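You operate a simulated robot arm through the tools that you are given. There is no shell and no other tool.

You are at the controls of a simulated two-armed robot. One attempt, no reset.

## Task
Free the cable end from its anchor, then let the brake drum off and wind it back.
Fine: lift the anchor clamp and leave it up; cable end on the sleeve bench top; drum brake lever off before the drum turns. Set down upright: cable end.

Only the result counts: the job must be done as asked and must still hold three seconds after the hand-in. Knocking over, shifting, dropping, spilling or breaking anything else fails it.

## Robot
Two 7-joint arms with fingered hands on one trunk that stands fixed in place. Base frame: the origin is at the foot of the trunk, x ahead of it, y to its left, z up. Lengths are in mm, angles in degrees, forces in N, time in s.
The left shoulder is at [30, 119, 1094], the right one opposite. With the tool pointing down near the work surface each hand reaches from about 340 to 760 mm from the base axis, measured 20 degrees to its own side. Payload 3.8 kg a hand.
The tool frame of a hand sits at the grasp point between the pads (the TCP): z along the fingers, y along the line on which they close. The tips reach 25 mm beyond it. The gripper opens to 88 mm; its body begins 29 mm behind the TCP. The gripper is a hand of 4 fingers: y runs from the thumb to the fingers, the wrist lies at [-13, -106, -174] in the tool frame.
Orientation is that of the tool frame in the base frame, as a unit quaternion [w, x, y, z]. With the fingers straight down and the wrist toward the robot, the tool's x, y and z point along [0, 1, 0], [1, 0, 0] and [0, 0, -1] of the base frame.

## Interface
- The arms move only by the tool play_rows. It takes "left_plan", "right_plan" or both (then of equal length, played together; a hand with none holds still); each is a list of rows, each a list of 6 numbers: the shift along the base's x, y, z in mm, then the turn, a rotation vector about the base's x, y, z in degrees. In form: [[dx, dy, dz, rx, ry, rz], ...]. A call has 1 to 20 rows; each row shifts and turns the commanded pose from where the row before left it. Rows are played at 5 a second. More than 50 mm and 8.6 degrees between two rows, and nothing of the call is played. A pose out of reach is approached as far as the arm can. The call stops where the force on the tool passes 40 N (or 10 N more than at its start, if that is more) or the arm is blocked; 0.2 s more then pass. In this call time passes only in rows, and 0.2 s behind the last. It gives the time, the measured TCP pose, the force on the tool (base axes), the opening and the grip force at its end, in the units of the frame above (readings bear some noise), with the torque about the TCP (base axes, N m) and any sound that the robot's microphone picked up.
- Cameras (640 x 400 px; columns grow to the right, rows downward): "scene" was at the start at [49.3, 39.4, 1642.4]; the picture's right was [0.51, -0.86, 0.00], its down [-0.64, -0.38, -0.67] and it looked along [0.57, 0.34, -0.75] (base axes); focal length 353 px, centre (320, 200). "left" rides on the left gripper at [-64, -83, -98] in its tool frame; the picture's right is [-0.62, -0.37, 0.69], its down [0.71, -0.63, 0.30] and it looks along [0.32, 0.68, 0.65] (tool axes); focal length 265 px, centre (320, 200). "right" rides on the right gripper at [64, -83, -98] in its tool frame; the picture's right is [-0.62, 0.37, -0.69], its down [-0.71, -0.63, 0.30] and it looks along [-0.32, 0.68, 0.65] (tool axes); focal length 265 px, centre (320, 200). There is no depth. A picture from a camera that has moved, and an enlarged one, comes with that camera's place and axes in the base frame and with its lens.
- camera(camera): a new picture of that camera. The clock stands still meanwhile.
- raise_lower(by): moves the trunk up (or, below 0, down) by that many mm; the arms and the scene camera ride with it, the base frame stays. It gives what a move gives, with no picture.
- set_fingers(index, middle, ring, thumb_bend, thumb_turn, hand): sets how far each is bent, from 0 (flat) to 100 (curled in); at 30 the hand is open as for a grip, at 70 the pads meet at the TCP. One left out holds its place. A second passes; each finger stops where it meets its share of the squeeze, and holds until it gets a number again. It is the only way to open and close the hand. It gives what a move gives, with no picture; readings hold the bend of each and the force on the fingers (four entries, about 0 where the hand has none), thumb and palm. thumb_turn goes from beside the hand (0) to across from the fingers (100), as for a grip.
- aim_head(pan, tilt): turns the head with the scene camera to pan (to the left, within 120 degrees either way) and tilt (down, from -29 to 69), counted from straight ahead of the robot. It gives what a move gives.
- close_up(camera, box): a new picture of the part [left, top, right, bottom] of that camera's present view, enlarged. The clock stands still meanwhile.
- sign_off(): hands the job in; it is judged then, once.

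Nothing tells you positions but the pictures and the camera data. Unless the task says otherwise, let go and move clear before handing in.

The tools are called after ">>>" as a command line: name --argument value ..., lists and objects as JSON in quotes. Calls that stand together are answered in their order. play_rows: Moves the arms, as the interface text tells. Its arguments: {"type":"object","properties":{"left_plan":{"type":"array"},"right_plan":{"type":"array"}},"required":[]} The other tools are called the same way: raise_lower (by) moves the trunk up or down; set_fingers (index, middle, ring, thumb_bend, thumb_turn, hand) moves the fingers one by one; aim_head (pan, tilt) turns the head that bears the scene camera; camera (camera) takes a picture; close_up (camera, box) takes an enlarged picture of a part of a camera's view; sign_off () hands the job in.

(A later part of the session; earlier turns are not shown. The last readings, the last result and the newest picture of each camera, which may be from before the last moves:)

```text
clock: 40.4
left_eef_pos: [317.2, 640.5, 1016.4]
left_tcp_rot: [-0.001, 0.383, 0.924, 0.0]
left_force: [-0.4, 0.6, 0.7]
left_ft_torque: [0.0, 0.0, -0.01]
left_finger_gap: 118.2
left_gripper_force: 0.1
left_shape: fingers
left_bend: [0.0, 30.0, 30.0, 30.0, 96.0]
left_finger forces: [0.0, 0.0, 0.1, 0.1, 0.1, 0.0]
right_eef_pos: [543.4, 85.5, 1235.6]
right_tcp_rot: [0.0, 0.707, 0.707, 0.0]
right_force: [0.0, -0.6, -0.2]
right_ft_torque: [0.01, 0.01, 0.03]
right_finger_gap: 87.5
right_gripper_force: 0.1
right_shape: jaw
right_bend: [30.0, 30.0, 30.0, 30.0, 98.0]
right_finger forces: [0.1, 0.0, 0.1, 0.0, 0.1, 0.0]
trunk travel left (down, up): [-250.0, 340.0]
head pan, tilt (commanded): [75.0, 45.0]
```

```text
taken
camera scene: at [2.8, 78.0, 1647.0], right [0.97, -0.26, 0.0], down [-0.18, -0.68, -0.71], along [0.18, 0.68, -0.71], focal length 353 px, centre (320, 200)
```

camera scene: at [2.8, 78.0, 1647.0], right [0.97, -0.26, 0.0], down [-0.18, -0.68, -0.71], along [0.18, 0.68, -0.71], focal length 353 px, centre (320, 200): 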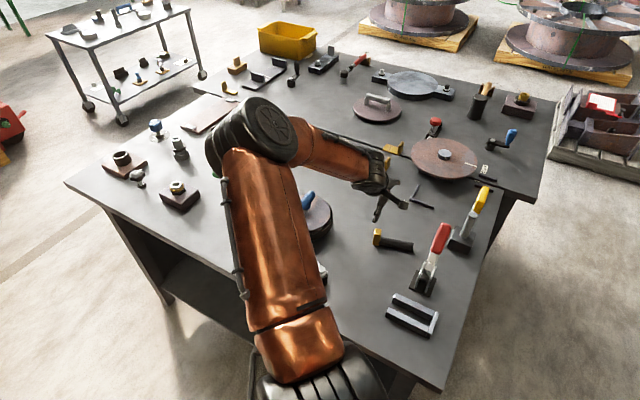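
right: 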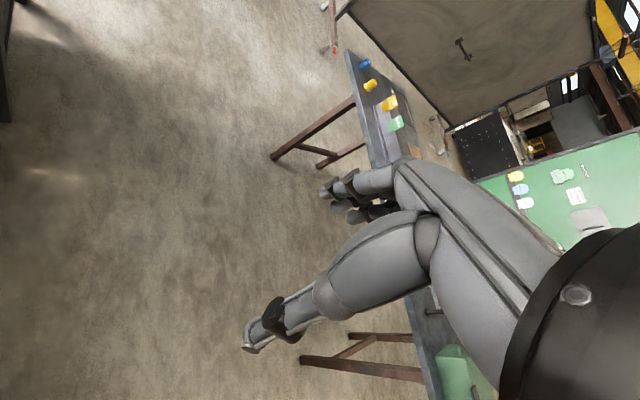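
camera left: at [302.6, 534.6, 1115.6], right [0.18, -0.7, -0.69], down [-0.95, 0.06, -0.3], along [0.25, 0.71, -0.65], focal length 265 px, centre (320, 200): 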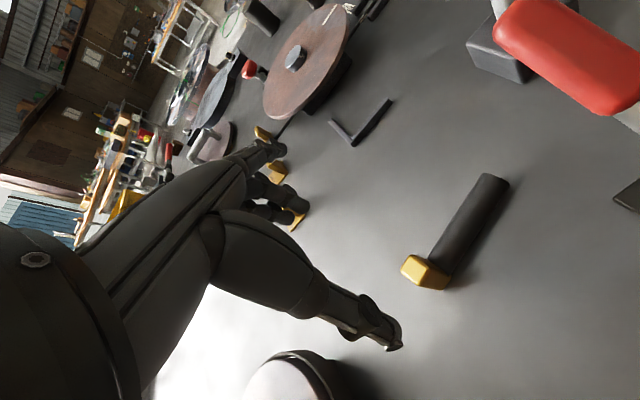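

The step length was too large; I repeat with smaller steps.

>>> play_rows --left_plan '[[0, 0, 45, 0, 0, 0], [-20, 20, 35, 0, 0, 0], [-27, 25, 25, 0, 0, 0], [-27, 25, 20, 0, 0, 0], [-28, 26, 15, 0, 0, 0], [-28, 27, 0, 0, 0, 0], [-28, 27, 0, 0, 0, 0]]'

>>> camera --camera "left"

>>> camera --camera "scene"

```text
clock: 42.0
left_eef_pos: [156.8, 793.4, 1159.6]
left_tcp_rot: [0.002, 0.383, 0.924, 0.0]
left_force: [-0.4, -0.2, 0.6]
left_ft_torque: [0.0, -0.02, 0.0]
left_finger_gap: 118.1
left_gripper_force: 0.0
left_shape: fingers
left_bend: [0.0, 30.0, 30.0, 30.0, 96.0]
left_finger forces: [0.0, 0.0, 0.0, 0.0, 0.0, 0.1]
right_eef_pos: [542.7, 86.3, 1234.5]
right_tcp_rot: [0.0, 0.707, 0.707, -0.001]
right_force: [0.6, 0.7, 0.0]
right_ft_torque: [-0.02, 0.03, -0.03]
right_finger_gap: 87.7
right_gripper_force: 0.1
right_shape: jaw
right_bend: [30.0, 30.0, 30.0, 30.0, 98.0]
right_finger forces: [0.0, 0.1, 0.0, 0.0, 0.0, 0.0]
trunk travel left (down, up): [-250.0, 340.0]
head pan, tilt (commanded): [75.0, 45.0]
```

```text
taken
camera left: at [142.8, 688.4, 1257.6], right [0.18, -0.7, -0.69], down [-0.95, 0.06, -0.31], along [0.25, 0.71, -0.65], focal length 265 px, centre (320, 200)
```

left: 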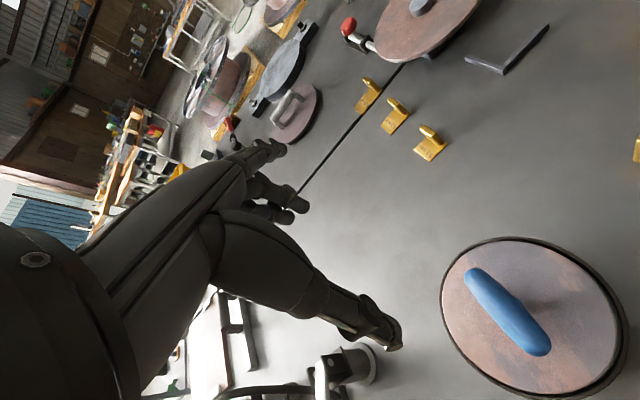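

```text
taken
camera scene: at [1.9, 79.3, 1646.9], right [0.97, -0.26, 0.0], down [-0.18, -0.68, -0.71], along [0.18, 0.68, -0.71], focal length 353 px, centre (320, 200)
```

scene: 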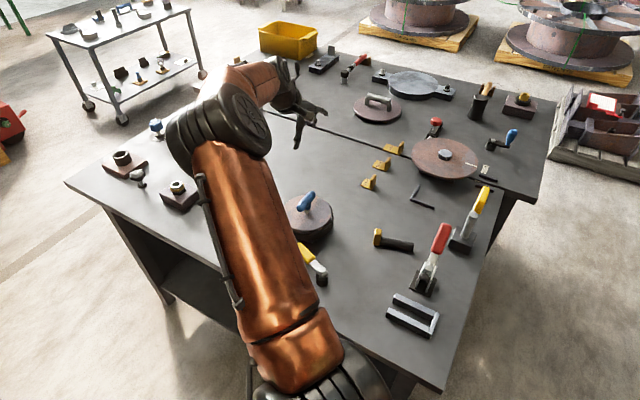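

>>> close_up --camera "left" --box '[420, 220, 640, 400]'

>>> close_up --camera "scene" --box '[270, 180, 350, 300]'

```text
2.22 times, centred on (530, 310) of left
camera zoom: at [142.8, 688.4, 1257.6], right [0.18, -0.7, -0.69], down [-0.95, 0.06, -0.31], along [0.25, 0.71, -0.65], focal length 590 px, centre (-147, -44)
```

zoom: 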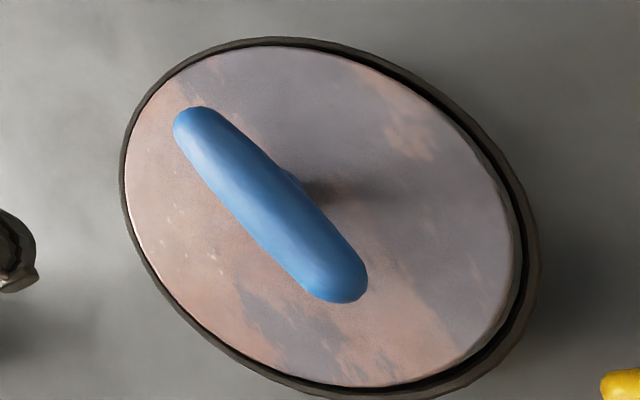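

```text
3.33 times, centred on (310, 240) of scene
camera zoom: at [1.9, 79.3, 1646.9], right [0.97, -0.26, 0.0], down [-0.18, -0.68, -0.71], along [0.18, 0.68, -0.71], focal length 1176 px, centre (353, 67)
```

zoom: 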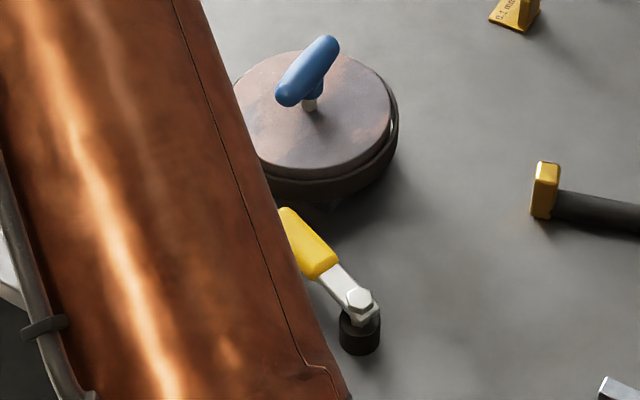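

The drum has an unmarked disc in a dark band, with a blue T-bar (centre about (144, 759, 955)) lying along the away-from-me direction. The yellow lever's pivot is near (138, 573), handle pointing left; I'll bring the left hand over the lever handle with partially closed fingers aligned to it.

>>> set_fingers --hand "left" --index 54 --middle 54 --ring 54 --thumb_bend 54 --thumb_turn 98

>>> play_rows --left_plan '[[-9, -34, 0, 0, 0, -3.3], [-9, -34, 0, 0, 0, -3.3], [-9, -34, 0, 0, 0, -3.3], [-9, -35, 0, 0, 0, -3.3], [-8, -35, 0, 0, 0, -3.2], [0, 0, -40, 0, 0, 0], [0, 0, -40, 0, 0, 0], [0, 0, -40, 0, 0, 0]]'

>>> camera --camera "left"

>>> aim_head --pan 60 --tilt 50

>>> camera --camera "scene"

```text
clock: 43.0
left_eef_pos: [157.5, 791.8, 1159.3]
left_tcp_rot: [0.0, 0.383, 0.924, 0.0]
left_force: [0.2, 1.0, 0.0]
left_ft_torque: [-0.02, 0.01, -0.05]
left_finger_gap: 33.1
left_gripper_force: 0.1
left_shape: fingers
left_bend: [54.0, 54.0, 54.0, 54.0, 98.0]
left_finger forces: [0.0, 0.0, 0.0, 0.1, 0.0, 0.0]
right_eef_pos: [541.7, 85.2, 1235.8]
right_tcp_rot: [0.0, 0.707, 0.707, 0.0]
right_force: [0.3, 0.5, 0.0]
right_ft_torque: [0.0, 0.01, -0.01]
right_finger_gap: 87.5
right_gripper_force: 0.0
right_shape: jaw
right_bend: [30.0, 30.0, 30.0, 30.0, 98.0]
right_finger forces: [0.1, 0.0, 0.1, 0.1, 0.1, 0.0]
trunk travel left (down, up): [-250.0, 340.0]
head pan, tilt (commanded): [75.0, 45.0]
```

```text
clock: 44.8
left_eef_pos: [116.5, 620.7, 1034.9]
left_tcp_rot: [0.0, 0.51, 0.86, 0.0]
left_force: [0.8, -0.4, -0.3]
left_ft_torque: [0.0, 0.0, -0.01]
left_finger_gap: 33.3
left_gripper_force: 0.0
left_shape: fingers
left_bend: [54.0, 54.0, 54.0, 54.0, 98.0]
left_finger forces: [0.0, 0.1, 0.1, 0.1, 0.0, 0.0]
right_eef_pos: [542.0, 85.8, 1235.8]
right_tcp_rot: [0.0, 0.707, 0.707, 0.0]
right_force: [0.9, 0.6, 0.1]
right_ft_torque: [0.01, 0.0, -0.04]
right_finger_gap: 87.5
right_gripper_force: 0.1
right_shape: jaw
right_bend: [30.0, 30.0, 30.0, 30.0, 98.0]
right_finger forces: [0.0, 0.1, 0.0, 0.1, 0.1, 0.0]
trunk travel left (down, up): [-250.0, 340.0]
head pan, tilt (commanded): [75.0, 45.0]
```

```text
taken
camera left: at [72.6, 524.1, 1134.5], right [-0.03, -0.72, -0.69], down [-0.9, 0.33, -0.3], along [0.44, 0.61, -0.65], focal length 265 px, centre (320, 200)
```

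left: 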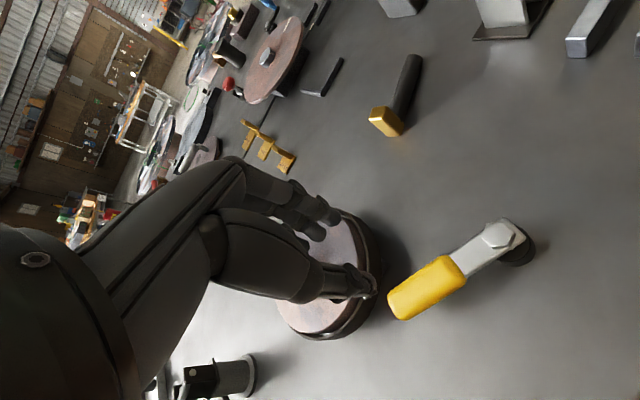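

```text
clock: 45.6
left_eef_pos: [114.7, 619.3, 1037.4]
left_tcp_rot: [0.0, 0.51, 0.86, 0.001]
left_force: [-0.5, 0.9, 1.7]
left_ft_torque: [0.01, 0.02, -0.03]
left_finger_gap: 33.2
left_gripper_force: 0.1
left_shape: fingers
left_bend: [54.0, 54.0, 54.0, 54.0, 98.0]
left_finger forces: [0.0, 0.1, 0.0, 0.0, 0.0, 0.0]
right_eef_pos: [542.4, 85.3, 1235.5]
right_tcp_rot: [0.0, 0.707, 0.708, 0.0]
right_force: [-1.2, 0.1, 0.1]
right_ft_torque: [0.03, -0.01, -0.04]
right_finger_gap: 87.5
right_gripper_force: 0.1
right_shape: jaw
right_bend: [30.0, 30.0, 30.0, 30.0, 98.0]
right_finger forces: [0.1, 0.0, 0.0, 0.1, 0.0, 0.0]
trunk travel left (down, up): [-250.0, 340.0]
head pan, tilt (commanded): [60.0, 50.0]
```

```text
taken
camera scene: at [20.0, 66.1, 1640.1], right [0.87, -0.5, 0.0], down [-0.38, -0.66, -0.64], along [0.32, 0.56, -0.77], focal length 353 px, centre (320, 200)
```

scene: 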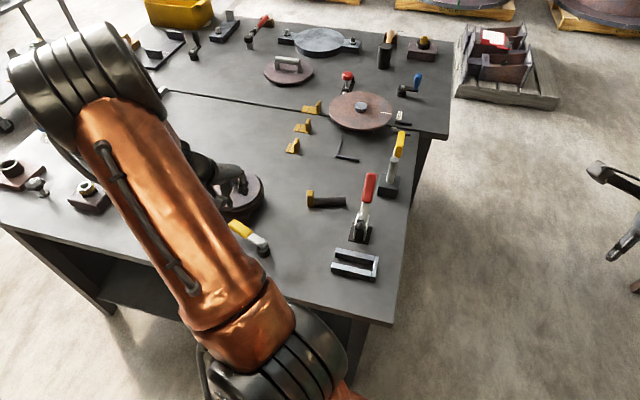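

The lever pivot is more precisely at about (137, 562, 899), and its handle runs to about (92, 658). I align the hand to the handle (yaw ≈25°), open a little more, and come down in stages.

>>> set_fingers --hand "left" --index 47 --middle 47 --ring 47 --thumb_bend 47

>>> play_rows --left_plan '[[-2, -4, -30, 0, 0, -2], [-2, -3, -30, 0, 0, -1.7], [0, 0, -30, 0, 0, 0]]'

>>> camera --camera "left"

>>> close_up --camera "scene" --box '[180, 150, 340, 290]'

```text
clock: 46.6
left_eef_pos: [115.8, 620.2, 1036.1]
left_tcp_rot: [0.0, 0.511, 0.86, 0.0]
left_force: [0.1, 0.1, 0.0]
left_ft_torque: [-0.01, 0.03, 0.02]
left_finger_gap: 48.1
left_gripper_force: 0.1
left_shape: fingers
left_bend: [47.0, 47.0, 47.0, 47.0, 98.0]
left_finger forces: [0.1, 0.0, 0.0, 0.0, 0.0, 0.0]
right_eef_pos: [542.9, 85.0, 1234.6]
right_tcp_rot: [0.0, 0.707, 0.707, -0.001]
right_force: [0.1, -1.0, -0.1]
right_ft_torque: [0.02, -0.02, -0.03]
right_finger_gap: 87.6
right_gripper_force: 0.1
right_shape: jaw
right_bend: [30.0, 30.0, 30.0, 30.0, 98.0]
right_finger forces: [0.0, 0.0, 0.1, 0.1, 0.0, 0.1]
trunk travel left (down, up): [-250.0, 340.0]
head pan, tilt (commanded): [60.0, 50.0]
```

```text
clock: 47.4
left_eef_pos: [110.4, 612.2, 945.8]
left_tcp_rot: [0.0, 0.539, 0.842, 0.0]
left_force: [-0.1, -0.2, 0.3]
left_ft_torque: [-0.01, -0.01, -0.01]
left_finger_gap: 47.7
left_gripper_force: 0.0
left_shape: fingers
left_bend: [47.0, 47.0, 47.0, 47.0, 98.0]
left_finger forces: [0.0, 0.0, 0.0, 0.0, 0.1, 0.0]
right_eef_pos: [543.2, 85.9, 1236.3]
right_tcp_rot: [0.0, 0.707, 0.707, 0.0]
right_force: [-0.3, 0.4, 0.9]
right_ft_torque: [0.03, 0.0, 0.04]
right_finger_gap: 87.7
right_gripper_force: 0.0
right_shape: jaw
right_bend: [30.0, 30.0, 30.0, 30.0, 98.0]
right_finger forces: [0.0, 0.0, 0.0, 0.0, 0.0, 0.0]
trunk travel left (down, up): [-250.0, 340.0]
head pan, tilt (commanded): [60.0, 50.0]
```

```text
taken
camera left: at [61.4, 518.0, 1044.4], right [-0.07, -0.72, -0.69], down [-0.87, 0.38, -0.3], along [0.48, 0.58, -0.65], focal length 265 px, centre (320, 200)
```

left: 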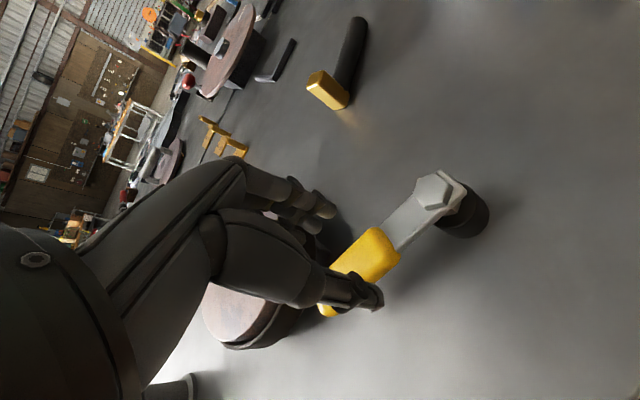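

```text
2.86 times, centred on (260, 220) of scene
camera zoom: at [19.8, 67.2, 1640.0], right [0.87, -0.5, 0.0], down [-0.38, -0.66, -0.64], along [0.32, 0.56, -0.77], focal length 1008 px, centre (491, 143)
```

zoom: 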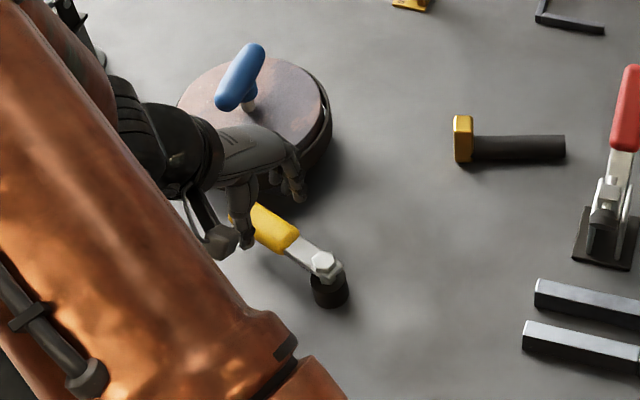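

The handle is right between thumb and fingers when projected downward. I descend onto it and check for contact.

>>> play_rows --left_plan '[[0, 0, -15, 0, 0, 0], [0, 0, -15, 0, 0, 0], [0, 0, -10, 0, 0, 0], [0, 0, -7, 0, 0, 0], [0, 0, -6, 0, 0, 0]]'

>>> camera --camera "left"

>>> close_up --camera "scene" --box '[180, 150, 340, 290]'

```text
clock: 48.6
left_eef_pos: [109.0, 612.0, 893.0]
left_tcp_rot: [-0.001, 0.539, 0.843, 0.0]
left_force: [-0.3, 0.7, 0.2]
left_ft_torque: [0.01, 0.0, 0.01]
left_finger_gap: 47.9
left_gripper_force: 0.1
left_shape: fingers
left_bend: [47.0, 47.0, 47.0, 47.0, 98.0]
left_finger forces: [0.1, 0.0, 0.0, 0.0, 0.0, 0.0]
right_eef_pos: [542.5, 85.3, 1236.3]
right_tcp_rot: [0.0, 0.707, 0.707, 0.001]
right_force: [-0.4, 0.2, 0.2]
right_ft_torque: [0.05, 0.0, 0.01]
right_finger_gap: 87.4
right_gripper_force: 0.0
right_shape: jaw
right_bend: [30.0, 30.0, 30.0, 30.0, 98.0]
right_finger forces: [0.0, 0.1, 0.0, 0.0, 0.0, 0.0]
trunk travel left (down, up): [-250.0, 340.0]
head pan, tilt (commanded): [60.0, 50.0]
```

```text
taken
camera left: at [61.1, 518.2, 991.8], right [-0.07, -0.72, -0.69], down [-0.87, 0.38, -0.3], along [0.48, 0.58, -0.65], focal length 265 px, centre (320, 200)
```

left: 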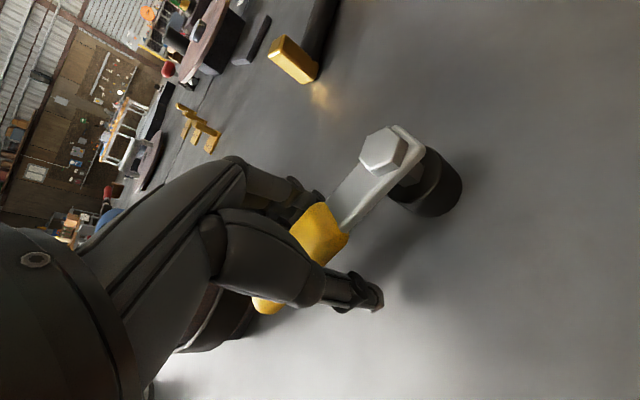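

```text
2.86 times, centred on (260, 220) of scene
camera zoom: at [20.1, 66.4, 1640.1], right [0.87, -0.5, 0.0], down [-0.38, -0.66, -0.64], along [0.32, 0.56, -0.77], focal length 1008 px, centre (491, 143)
```

zoom: 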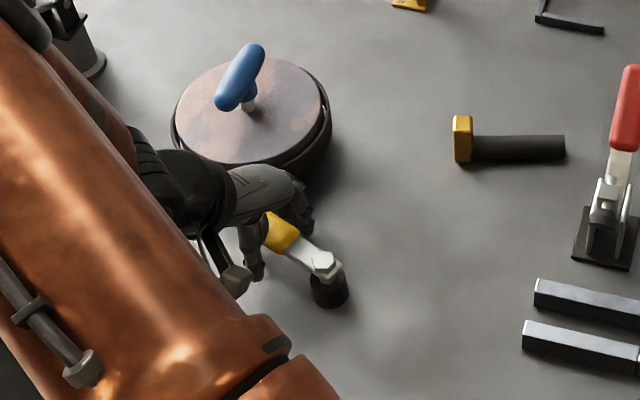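

The handle sits between thumb (near side) and fingers (far side). I close on it.

>>> set_fingers --hand "left" --index 70 --middle 70 --ring 70 --thumb_bend 70

>>> camera --camera "left"

```text
clock: 49.6
left_eef_pos: [109.4, 612.2, 892.7]
left_tcp_rot: [-0.001, 0.538, 0.843, 0.0]
left_force: [0.0, -0.3, -1.4]
left_ft_torque: [0.0, 0.02, 0.01]
left_finger_gap: 3.8
left_gripper_force: 1.9
left_shape: fingers
left_bend: [68.0, 70.0, 70.0, 68.0, 100.0]
left_finger forces: [2.1, 0.0, 0.0, 0.0, 2.5, 0.0]
right_eef_pos: [543.0, 84.1, 1235.6]
right_tcp_rot: [0.0, 0.707, 0.707, 0.0]
right_force: [0.6, 0.0, 0.3]
right_ft_torque: [-0.01, 0.05, 0.03]
right_finger_gap: 87.9
right_gripper_force: 0.1
right_shape: jaw
right_bend: [30.0, 30.0, 30.0, 30.0, 98.0]
right_finger forces: [0.0, 0.1, 0.0, 0.1, 0.1, 0.1]
trunk travel left (down, up): [-250.0, 340.0]
head pan, tilt (commanded): [60.0, 50.0]
```

```text
taken
camera left: at [60.9, 518.2, 991.9], right [-0.07, -0.72, -0.69], down [-0.87, 0.38, -0.3], along [0.48, 0.58, -0.65], focal length 265 px, centre (320, 200)
```

left: 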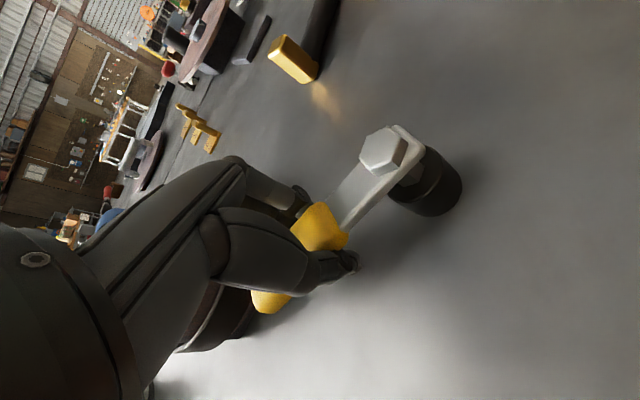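

The fingers closed around and just under the handle, caging it. Now I test turning it toward me (counter-clockwise from above) about its pivot in small steps.

>>> play_rows --left_plan '[[-3.5, -2.0, 0, 0, 0, 4], [-3.4, -2.2, 0, 0, 0, 4], [-3.2, -2.5, 0, 0, 0, 4]]'

>>> camera --camera "left"

>>> close_up --camera "scene" --box '[180, 150, 340, 290]'

```text
clock: 50.4
left_eef_pos: [105.8, 606.6, 893.2]
left_tcp_rot: [0.001, 0.448, 0.894, 0.001]
left_force: [18.0, 6.8, -2.5]
left_ft_torque: [-0.03, -0.07, -0.3]
left_finger_gap: 5.1
left_gripper_force: 9.0
left_shape: fingers
left_bend: [63.0, 68.0, 63.0, 70.0, 100.0]
left_finger forces: [7.5, 2.2, 9.1, 0.1, 0.1, 0.0]
right_eef_pos: [545.5, 86.7, 1233.1]
right_tcp_rot: [0.0, 0.707, 0.707, -0.001]
right_force: [-0.3, 0.3, -0.7]
right_ft_torque: [-0.03, 0.02, -0.03]
right_finger_gap: 87.5
right_gripper_force: 0.0
right_shape: jaw
right_bend: [30.0, 30.0, 30.0, 30.0, 98.0]
right_finger forces: [0.0, 0.0, 0.0, 0.0, 0.0, 0.0]
trunk travel left (down, up): [-250.0, 340.0]
head pan, tilt (commanded): [60.0, 50.0]
```

```text
taken
camera left: at [76.2, 505.0, 992.3], right [0.08, -0.72, -0.69], down [-0.93, 0.2, -0.31], along [0.36, 0.67, -0.65], focal length 265 px, centre (320, 200)
```

left: 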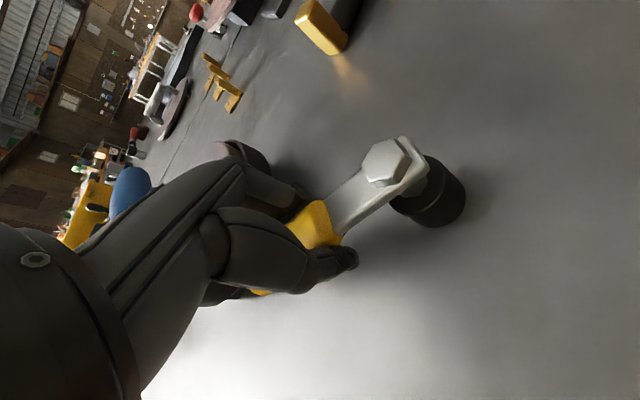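

```text
2.86 times, centred on (260, 220) of scene
camera zoom: at [24.7, 67.9, 1639.9], right [0.87, -0.5, 0.0], down [-0.39, -0.66, -0.64], along [0.32, 0.56, -0.77], focal length 1008 px, centre (491, 143)
```

zoom: 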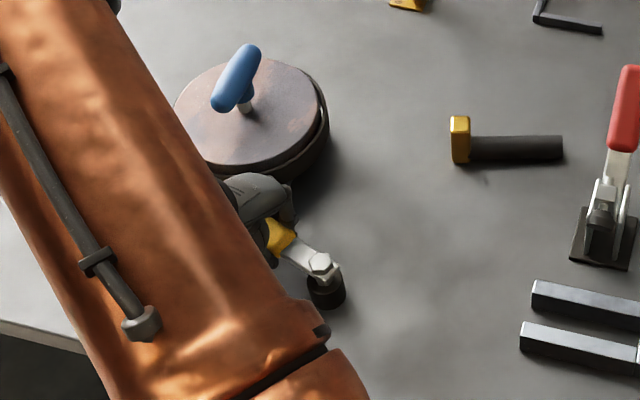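

The lever resists toward me (~19 N) without turning, so that side seems to be its stop. I return and test the other direction (clockwise, away from me).

>>> play_rows --left_plan '[[3.2, 2.5, 0, 0, 0, -4], [3.4, 2.2, 0, 0, 0, -4], [3.5, 2.0, 0, 0, 0, -4], [3.6, 1.7, 0, 0, 0, -4], [3.7, 1.5, 0, 0, 0, -4]]'

>>> camera --camera "left"

>>> close_up --camera "scene" --box '[180, 150, 340, 290]'

```text
clock: 51.6
left_eef_pos: [115.3, 615.6, 893.2]
left_tcp_rot: [-0.001, 0.595, 0.804, -0.001]
left_force: [-1.4, -1.7, -1.4]
left_ft_torque: [0.0, 0.05, -0.04]
left_finger_gap: 3.8
left_gripper_force: 2.3
left_shape: fingers
left_bend: [67.0, 70.0, 70.0, 68.0, 100.0]
left_finger forces: [2.6, 0.0, 0.1, 0.0, 2.9, 0.1]
right_eef_pos: [542.9, 84.8, 1235.5]
right_tcp_rot: [0.0, 0.707, 0.707, 0.0]
right_force: [0.3, -1.1, -0.3]
right_ft_torque: [-0.02, 0.06, 0.04]
right_finger_gap: 87.4
right_gripper_force: 0.0
right_shape: jaw
right_bend: [30.0, 30.0, 30.0, 30.0, 98.0]
right_finger forces: [0.0, 0.1, 0.0, 0.0, 0.1, 0.1]
trunk travel left (down, up): [-250.0, 340.0]
head pan, tilt (commanded): [60.0, 50.0]
```

```text
taken
camera left: at [53.6, 529.5, 992.8], right [-0.17, -0.7, -0.69], down [-0.81, 0.5, -0.3], along [0.56, 0.51, -0.66], focal length 265 px, centre (320, 200)
```

left: 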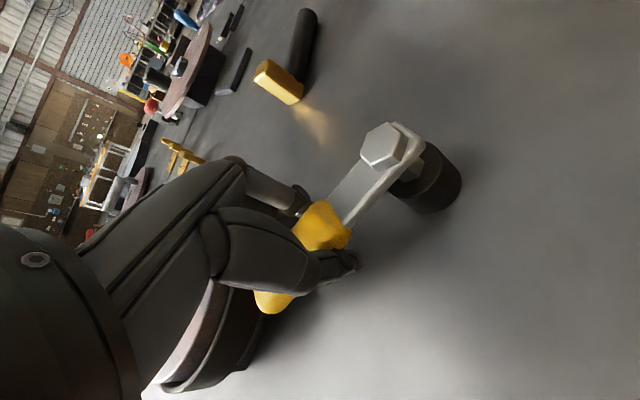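

```text
2.86 times, centred on (260, 220) of scene
camera zoom: at [20.1, 66.3, 1640.1], right [0.87, -0.5, 0.0], down [-0.38, -0.66, -0.64], along [0.32, 0.56, -0.77], focal length 1008 px, centre (491, 143)
```

zoom: 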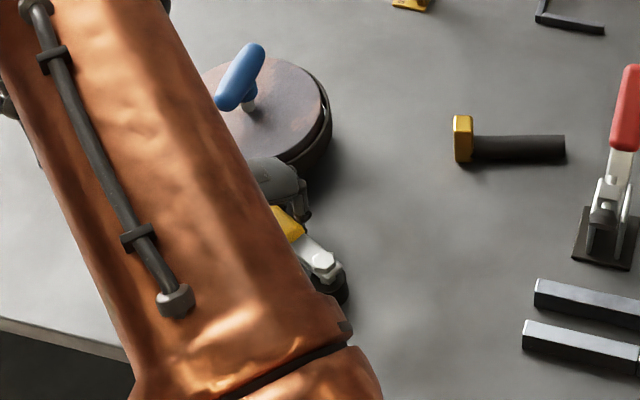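

It turns freely in this direction with little force, so clockwise is "off". I continue along the arc in small steps.

>>> play_rows --left_plan '[[5.8, 1.7, 0, 0, 0, -6], [5.9, 1.1, 0, 0, 0, -6], [6.0, 0.5, 0, 0, 0, -6], [6.0, -0.2, 0, 0, 0, -6]]'

>>> camera --camera "left"

>>> close_up --camera "scene" --box '[180, 150, 340, 290]'

```text
clock: 52.6
left_eef_pos: [139.2, 618.0, 893.4]
left_tcp_rot: [0.001, 0.75, 0.661, -0.001]
left_force: [-0.1, -0.9, -2.6]
left_ft_torque: [0.01, 0.01, -0.05]
left_finger_gap: 4.1
left_gripper_force: 2.9
left_shape: fingers
left_bend: [67.0, 70.0, 70.0, 68.0, 100.0]
left_finger forces: [2.6, 0.0, 0.0, 0.0, 3.0, 0.0]
right_eef_pos: [543.0, 86.2, 1235.5]
right_tcp_rot: [-0.001, 0.707, 0.707, 0.0]
right_force: [-0.8, -0.1, -0.2]
right_ft_torque: [-0.01, 0.0, 0.02]
right_finger_gap: 87.4
right_gripper_force: 0.1
right_shape: jaw
right_bend: [30.0, 30.0, 30.0, 30.0, 98.0]
right_finger forces: [0.1, 0.0, 0.0, 0.0, 0.0, 0.1]
trunk travel left (down, up): [-250.0, 340.0]
head pan, tilt (commanded): [60.0, 50.0]
```

```text
taken
camera left: at [49.5, 564.7, 993.1], right [-0.44, -0.57, -0.69], down [-0.54, 0.79, -0.3], along [0.72, 0.24, -0.65], focal length 265 px, centre (320, 200)
```

left: 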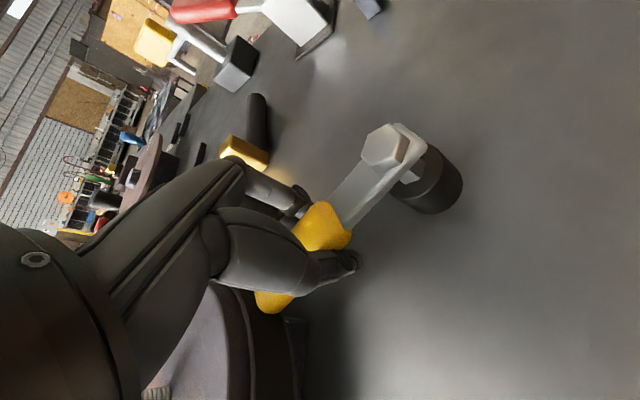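

```text
2.86 times, centred on (260, 220) of scene
camera zoom: at [20.2, 66.7, 1640.0], right [0.87, -0.5, 0.0], down [-0.38, -0.66, -0.64], along [0.32, 0.56, -0.77], focal length 1008 px, centre (491, 143)
```

zoom: 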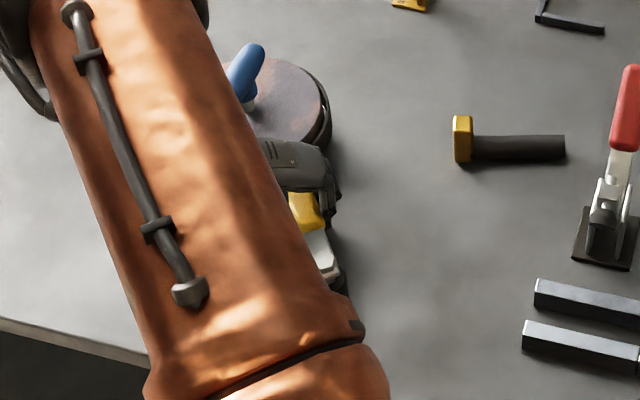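

The lever follows smoothly (about 32° turned so far). I continue.

>>> play_rows --left_plan '[[6.0, -0.8, 0, 0, 0, -6], [5.9, -1.4, 0, 0, 0, -6], [5.7, -2.0, 0, 0, 0, -6], [5.4, -2.6, 0, 0, 0, -6]]'

>>> camera --camera "left"

>>> close_up --camera "scene" --box '[180, 150, 340, 290]'

```text
clock: 53.6
left_eef_pos: [162.6, 611.2, 894.0]
left_tcp_rot: [-0.001, 0.871, 0.491, 0.0]
left_force: [-0.9, 0.1, -1.7]
left_ft_torque: [0.0, -0.02, 0.03]
left_finger_gap: 4.3
left_gripper_force: 2.8
left_shape: fingers
left_bend: [67.0, 70.0, 70.0, 68.0, 100.0]
left_finger forces: [2.8, 0.1, 0.0, 0.0, 2.8, 0.0]
right_eef_pos: [543.2, 85.5, 1235.2]
right_tcp_rot: [0.0, 0.707, 0.707, -0.001]
right_force: [0.3, 0.2, 0.3]
right_ft_torque: [-0.01, 0.01, 0.0]
right_finger_gap: 87.8
right_gripper_force: 0.1
right_shape: jaw
right_bend: [30.0, 30.0, 30.0, 30.0, 98.0]
right_finger forces: [0.1, 0.1, 0.0, 0.1, 0.1, 0.0]
trunk travel left (down, up): [-250.0, 340.0]
head pan, tilt (commanded): [60.0, 50.0]
```

```text
taken
camera left: at [58.1, 599.3, 992.9], right [-0.64, -0.34, -0.69], down [-0.17, 0.94, -0.3], along [0.75, -0.08, -0.65], focal length 265 px, centre (320, 200)
```

left: 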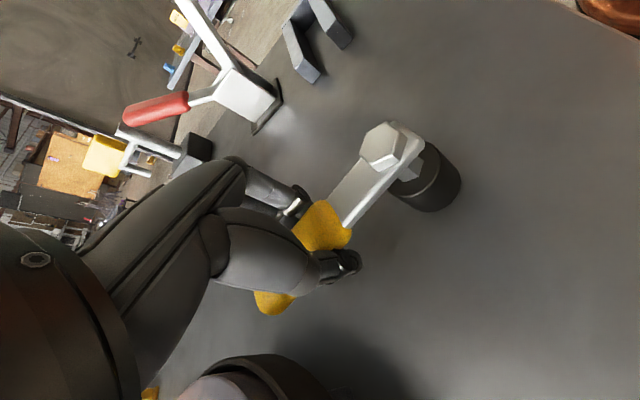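

```text
2.86 times, centred on (260, 220) of scene
camera zoom: at [20.2, 66.3, 1640.1], right [0.87, -0.5, 0.0], down [-0.38, -0.66, -0.64], along [0.32, 0.56, -0.77], focal length 1008 px, centre (491, 143)
```

zoom: 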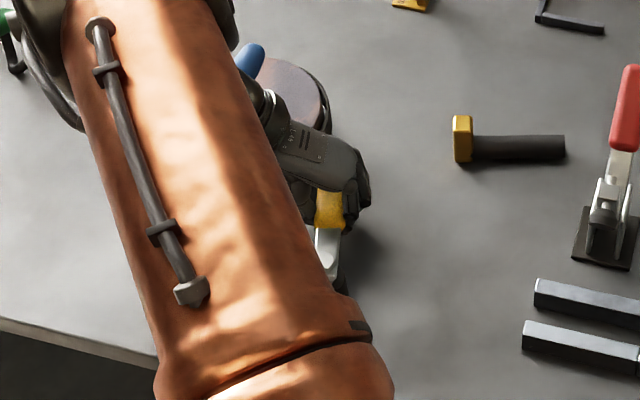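

About 56° turned, still with no resistance. I continue toward its end stop.

>>> play_rows --left_plan '[[5.15, -3.2, 0, 0, 0, -6], [4.8, -3.7, 0, 0, 0, -6], [4.4, -4.15, 0, 0, 0, -6]]'

>>> camera --camera "left"

>>> close_up --camera "scene" --box '[180, 150, 340, 290]'

```text
clock: 54.4
left_eef_pos: [176.8, 601.1, 893.1]
left_tcp_rot: [-0.002, 0.937, 0.349, -0.001]
left_force: [-2.2, 0.0, -0.8]
left_ft_torque: [-0.03, 0.0, 0.04]
left_finger_gap: 4.1
left_gripper_force: 3.3
left_shape: fingers
left_bend: [68.0, 70.0, 70.0, 68.0, 100.0]
left_finger forces: [2.1, 0.1, 0.0, 0.1, 3.9, 0.0]
right_eef_pos: [543.2, 87.1, 1234.9]
right_tcp_rot: [0.001, 0.707, 0.707, 0.0]
right_force: [-0.3, -1.1, 0.6]
right_ft_torque: [0.03, 0.0, 0.02]
right_finger_gap: 87.5
right_gripper_force: 0.0
right_shape: jaw
right_bend: [30.0, 30.0, 30.0, 30.0, 98.0]
right_finger forces: [0.1, 0.0, 0.1, 0.0, 0.0, 0.0]
trunk travel left (down, up): [-250.0, 340.0]
head pan, tilt (commanded): [60.0, 50.0]
```

```text
taken
camera left: at [73.5, 621.7, 992.6], right [-0.71, -0.13, -0.69], down [0.13, 0.94, -0.3], along [0.69, -0.3, -0.65], focal length 265 px, centre (320, 200)
```

left: 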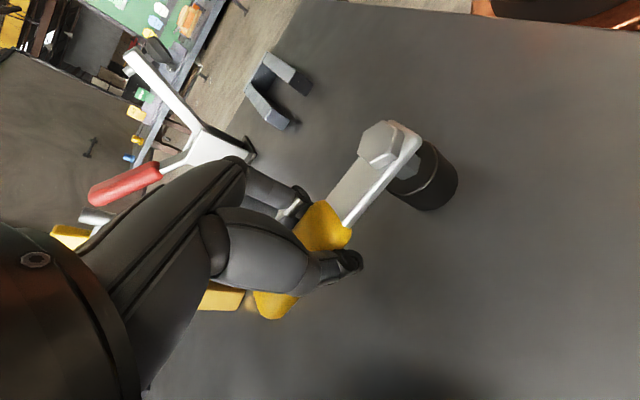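

```text
2.86 times, centred on (260, 220) of scene
camera zoom: at [19.9, 66.7, 1640.1], right [0.87, -0.5, 0.0], down [-0.38, -0.66, -0.64], along [0.32, 0.56, -0.77], focal length 1008 px, centre (491, 143)
```

zoom: 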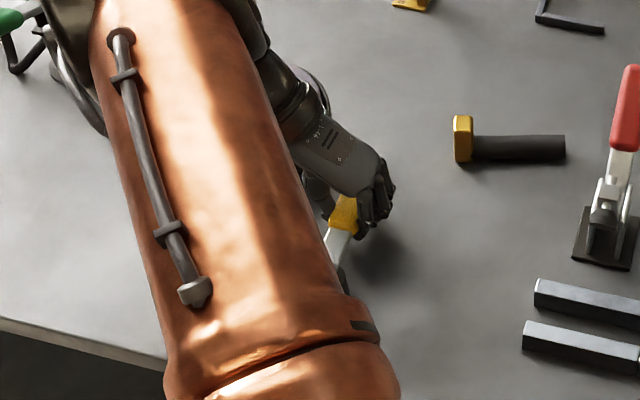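

About 74° turned. I go on in finer steps, watching for the end stop.

>>> play_rows --left_plan '[[2.67, -3.02, 0, 0, 0, -4], [2.45, -3.19, 0, 0, 0, -4], [2.23, -3.36, 0, 0, 0, -4]]'

>>> camera --camera "left"

```text
clock: 55.2
left_eef_pos: [182.0, 593.0, 893.7]
left_tcp_rot: [-0.002, 0.968, 0.249, -0.001]
left_force: [-14.2, 9.0, 2.2]
left_ft_torque: [0.05, 0.02, 0.07]
left_finger_gap: 12.1
left_gripper_force: 7.9
left_shape: fingers
left_bend: [70.0, 70.0, 70.0, 62.0, 96.0]
left_finger forces: [0.0, 0.0, 0.1, 0.0, 16.1, 0.0]
right_eef_pos: [541.7, 87.0, 1236.7]
right_tcp_rot: [0.002, 0.707, 0.707, -0.001]
right_force: [-0.4, 0.0, -0.1]
right_ft_torque: [-0.02, 0.03, 0.03]
right_finger_gap: 87.5
right_gripper_force: 0.1
right_shape: jaw
right_bend: [30.0, 30.0, 30.0, 30.0, 98.0]
right_finger forces: [0.2, 0.0, 0.1, 0.0, 0.1, 0.0]
trunk travel left (down, up): [-250.0, 340.0]
head pan, tilt (commanded): [60.0, 50.0]
```

```text
taken
camera left: at [86.0, 634.9, 993.5], right [-0.72, 0.02, -0.69], down [0.32, 0.9, -0.3], along [0.61, -0.44, -0.66], focal length 265 px, centre (320, 200)
```

left: 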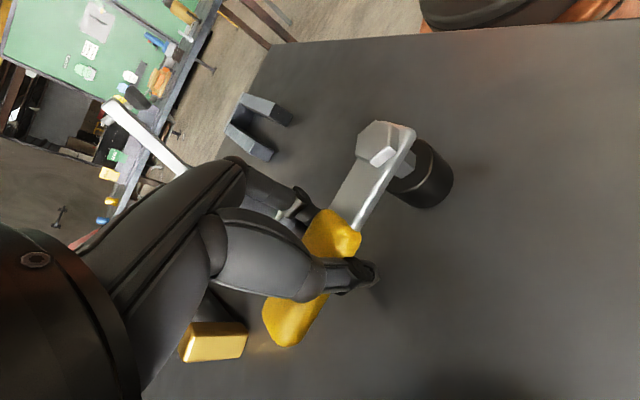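

The lever now hits its end stop (~17 N on the thumb), about 75–80° from where it was: brake off. I ease back, open the fingers, and lift clear.

>>> play_rows --left_plan '[[-2.23, 3.36, 0, 0, 0, 4], [-2.45, 3.19, 0, 0, 0, 4]]'

>>> set_fingers --hand "left" --index 45 --middle 45 --ring 45 --thumb_bend 45

>>> camera --camera "left"

```text
clock: 55.8
left_eef_pos: [181.8, 596.7, 894.9]
left_tcp_rot: [0.002, 0.949, 0.317, 0.001]
left_force: [-6.6, 4.4, -0.4]
left_ft_torque: [0.03, 0.0, 0.04]
left_finger_gap: 7.9
left_gripper_force: 4.4
left_shape: fingers
left_bend: [70.0, 70.0, 70.0, 64.0, 98.0]
left_finger forces: [0.0, 0.0, 0.0, 0.0, 8.2, 0.0]
right_eef_pos: [541.2, 85.2, 1236.2]
right_tcp_rot: [-0.001, 0.708, 0.707, 0.001]
right_force: [0.3, 0.5, -0.1]
right_ft_torque: [0.0, 0.02, 0.01]
right_finger_gap: 87.5
right_gripper_force: 0.1
right_shape: jaw
right_bend: [30.0, 30.0, 30.0, 30.0, 98.0]
right_finger forces: [0.0, 0.0, 0.0, 0.0, 0.0, 0.0]
trunk travel left (down, up): [-250.0, 340.0]
head pan, tilt (commanded): [60.0, 50.0]
```

```text
clock: 56.8
left_eef_pos: [181.2, 597.7, 892.9]
left_tcp_rot: [0.0, 0.949, 0.317, 0.0]
left_force: [0.7, -0.1, -0.6]
left_ft_torque: [0.0, 0.02, -0.02]
left_finger_gap: 51.8
left_gripper_force: 0.0
left_shape: fingers
left_bend: [45.0, 45.0, 45.0, 45.0, 98.0]
left_finger forces: [0.1, 0.0, 0.0, 0.0, 0.1, 0.0]
right_eef_pos: [541.9, 85.7, 1234.9]
right_tcp_rot: [-0.001, 0.707, 0.707, 0.0]
right_force: [-0.1, 0.4, -0.4]
right_ft_torque: [-0.02, -0.01, 0.0]
right_finger_gap: 87.6
right_gripper_force: 0.0
right_shape: jaw
right_bend: [30.0, 30.0, 30.0, 30.0, 98.0]
right_finger forces: [0.1, 0.0, 0.0, 0.1, 0.0, 0.1]
trunk travel left (down, up): [-250.0, 340.0]
head pan, tilt (commanded): [60.0, 50.0]
```

```text
taken
camera left: at [78.7, 625.6, 993.4], right [-0.72, -0.08, -0.69], down [0.19, 0.93, -0.3], along [0.67, -0.35, -0.65], focal length 265 px, centre (320, 200)
```

left: 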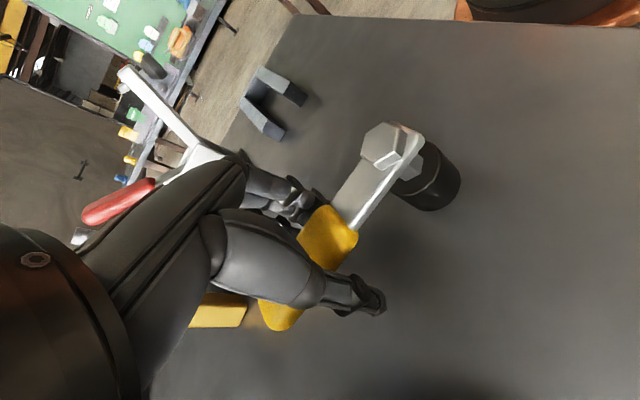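

Fingers are open; I shift a few mm to centre, then lift straight up off the lever.

>>> play_rows --left_plan '[[2.4, -3.2, 0, 0, 0, 0], [0, 0, 12, 0, 0, 0], [0, 0, 20, 0, 0, 0], [0, 0, 40, 0, 0, 0], [0, 0, 40, 0, 0, 0], [0, 0, 40, 0, 0, 0]]'

>>> camera --camera "left"

>>> camera --camera "scene"

```text
clock: 58.2
left_eef_pos: [181.4, 594.3, 1044.5]
left_tcp_rot: [0.001, 0.949, 0.317, 0.0]
left_force: [0.5, 0.8, 1.1]
left_ft_torque: [0.02, 0.02, -0.01]
left_finger_gap: 52.5
left_gripper_force: 0.0
left_shape: fingers
left_bend: [45.0, 45.0, 45.0, 45.0, 97.0]
left_finger forces: [0.0, 0.1, 0.1, 0.1, 0.0, 0.0]
right_eef_pos: [541.8, 85.3, 1236.2]
right_tcp_rot: [0.0, 0.708, 0.707, 0.0]
right_force: [-0.2, -0.1, 0.4]
right_ft_torque: [-0.01, 0.02, -0.03]
right_finger_gap: 87.6
right_gripper_force: 0.0
right_shape: jaw
right_bend: [30.0, 30.0, 30.0, 30.0, 98.0]
right_finger forces: [0.0, 0.0, 0.1, 0.1, 0.0, 0.0]
trunk travel left (down, up): [-250.0, 340.0]
head pan, tilt (commanded): [60.0, 50.0]
```

```text
taken
camera left: at [79.7, 622.0, 1143.8], right [-0.72, -0.08, -0.69], down [0.19, 0.93, -0.3], along [0.67, -0.35, -0.65], focal length 265 px, centre (320, 200)
```

left: 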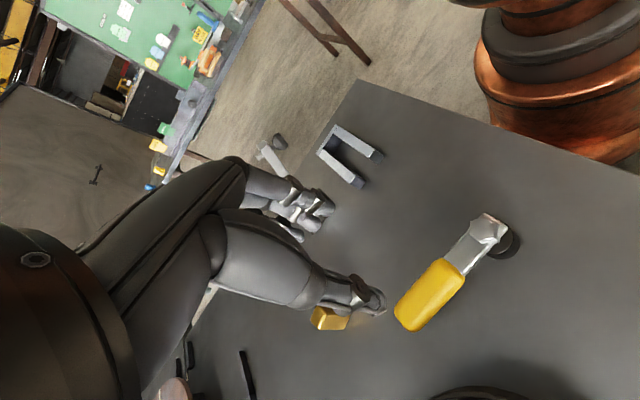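

```text
taken
camera scene: at [19.8, 65.3, 1640.1], right [0.87, -0.5, 0.0], down [-0.38, -0.66, -0.64], along [0.32, 0.56, -0.77], focal length 353 px, centre (320, 200)
```

scene: 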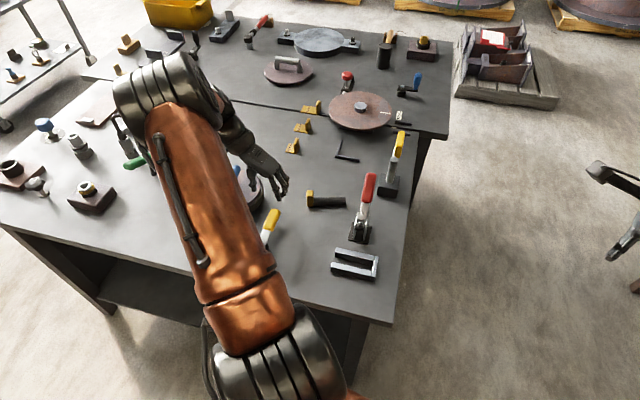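

The lever stays turned away and everything else is in place. Now the drum: I raise the left hand above it and turn it to yaw ≈135° so that thumb and fingers can close across the blue T-bar.

>>> play_rows --left_plan '[[-1.8, 8.2, 5, 0, 0, 8.5], [-1.8, 8.2, 5, 0, 0, 8.5], [-1.8, 8.2, 5, 0, 0, 8.5], [-1.8, 8.2, 5, 0, 0, 8.5], [-1.8, 8.2, 5, 0, 0, 8.5], [-1.8, 8.2, 5, 0, 0, 8.5], [-1.8, 8.2, 5, 0, 0, 8.5], [-1.8, 8.2, 5, 0, 0, 8.5], [-1.8, 8.2, 5, 0, 0, 8.5], [-1.8, 8.2, 5, 0, 0, 8.5], [-1.8, 8.2, 5, 0, 0, 8.5], [-1.8, 8.2, 5, 0, 0, 8.5], [-1.8, 8.2, 0, 0, 0, 8.5], [-1.8, 8.2, 0, 0, 0, 8.5], [-1.8, 8.2, 0, 0, 0, 8.5], [-1.8, 8.2, 0, 0, 0, 8.5], [-1.8, 8.2, 0, 0, 0, 8.5], [-1.8, 8.2, 0, 0, 0, 8.5], [-1.8, 8.2, 0, 0, 0, 8.5], [-1.8, 8.2, 0, 0, 0, 8.5]]'

>>> camera --camera "left"

>>> camera --camera "scene"

```text
clock: 62.4
left_eef_pos: [147.7, 759.1, 1106.9]
left_tcp_rot: [-0.001, -0.233, 0.973, 0.001]
left_force: [0.5, -0.2, -1.2]
left_ft_torque: [-0.02, 0.0, -0.03]
left_finger_gap: 52.1
left_gripper_force: 0.1
left_shape: fingers
left_bend: [45.0, 45.0, 45.0, 45.0, 97.0]
left_finger forces: [0.0, 0.0, 0.1, 0.1, 0.0, 0.1]
right_eef_pos: [543.1, 84.6, 1235.1]
right_tcp_rot: [0.0, 0.707, 0.708, 0.0]
right_force: [-0.6, -0.1, -0.2]
right_ft_torque: [-0.03, 0.0, 0.04]
right_finger_gap: 87.6
right_gripper_force: 0.1
right_shape: jaw
right_bend: [30.0, 30.0, 30.0, 30.0, 98.0]
right_finger forces: [0.0, 0.1, 0.1, 0.0, 0.1, 0.0]
trunk travel left (down, up): [-250.0, 340.0]
head pan, tilt (commanded): [60.0, 50.0]
```

```text
taken
camera left: at [242.3, 714.3, 1205.3], right [0.72, -0.05, -0.69], down [-0.35, -0.89, -0.3], along [-0.6, 0.46, -0.65], focal length 265 px, centre (320, 200)
```

left: 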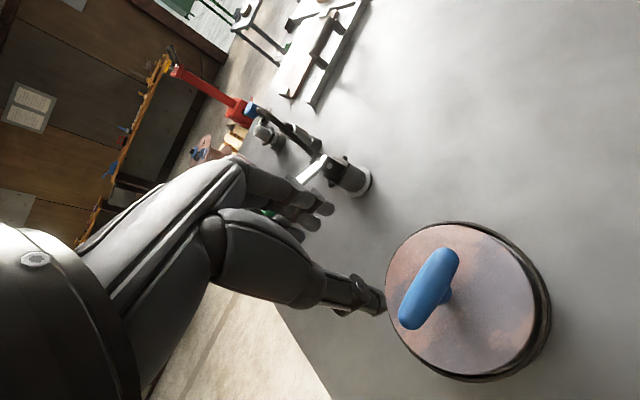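

```text
taken
camera scene: at [20.9, 66.8, 1640.0], right [0.87, -0.5, 0.0], down [-0.38, -0.66, -0.64], along [0.32, 0.56, -0.77], focal length 353 px, centre (320, 200)
```

scene: 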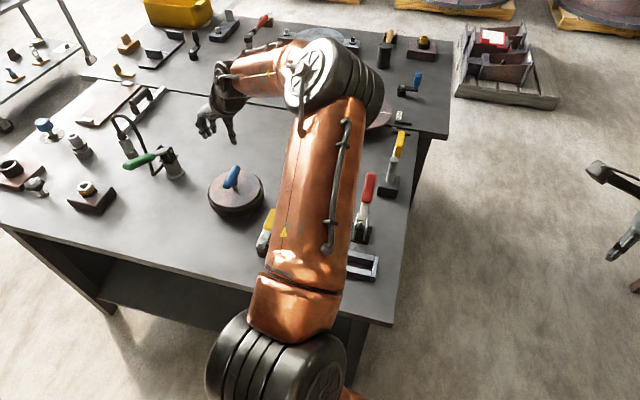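

The hand is above the drum at yaw ≈117°. I notice another lever with a green handle further left of the drum; I'll zoom in to make sure which one belongs to the drum.

>>> close_up --camera "scene" --box '[90, 70, 290, 260]'

>>> close_up --camera "scene" --box '[100, 100, 200, 200]'

>>> close_up --camera "scene" --box '[190, 150, 300, 260]'

```text
2.11 times, centred on (190, 165) of scene
camera zoom: at [20.9, 66.8, 1640.0], right [0.87, -0.5, 0.0], down [-0.38, -0.66, -0.64], along [0.32, 0.56, -0.77], focal length 743 px, centre (594, 274)
```

zoom: 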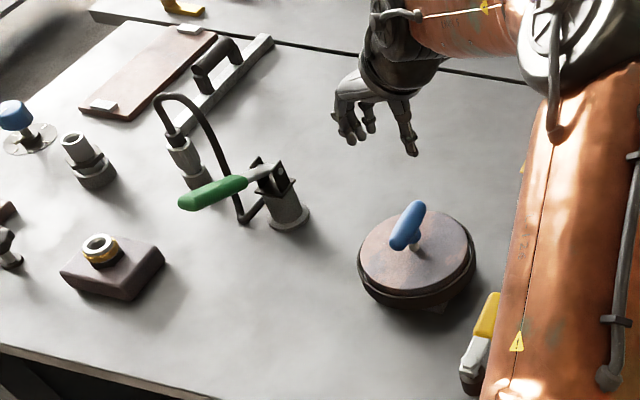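

```text
4.00 times, centred on (150, 150) of scene
camera zoom: at [20.9, 66.8, 1640.0], right [0.87, -0.5, 0.0], down [-0.38, -0.66, -0.64], along [0.32, 0.56, -0.77], focal length 1411 px, centre (1000, 400)
```

zoom: 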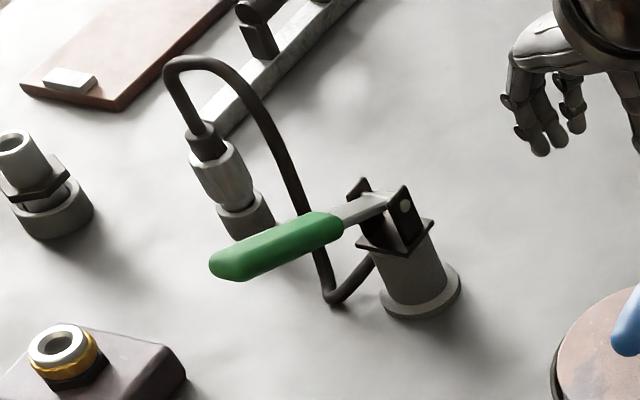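

```text
3.64 times, centred on (245, 205) of scene
camera zoom: at [20.9, 66.8, 1640.0], right [0.87, -0.5, 0.0], down [-0.38, -0.66, -0.64], along [0.32, 0.56, -0.77], focal length 1283 px, centre (593, 182)
```

zoom: 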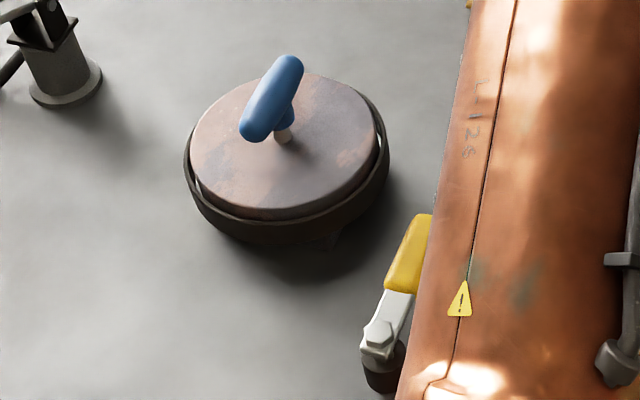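

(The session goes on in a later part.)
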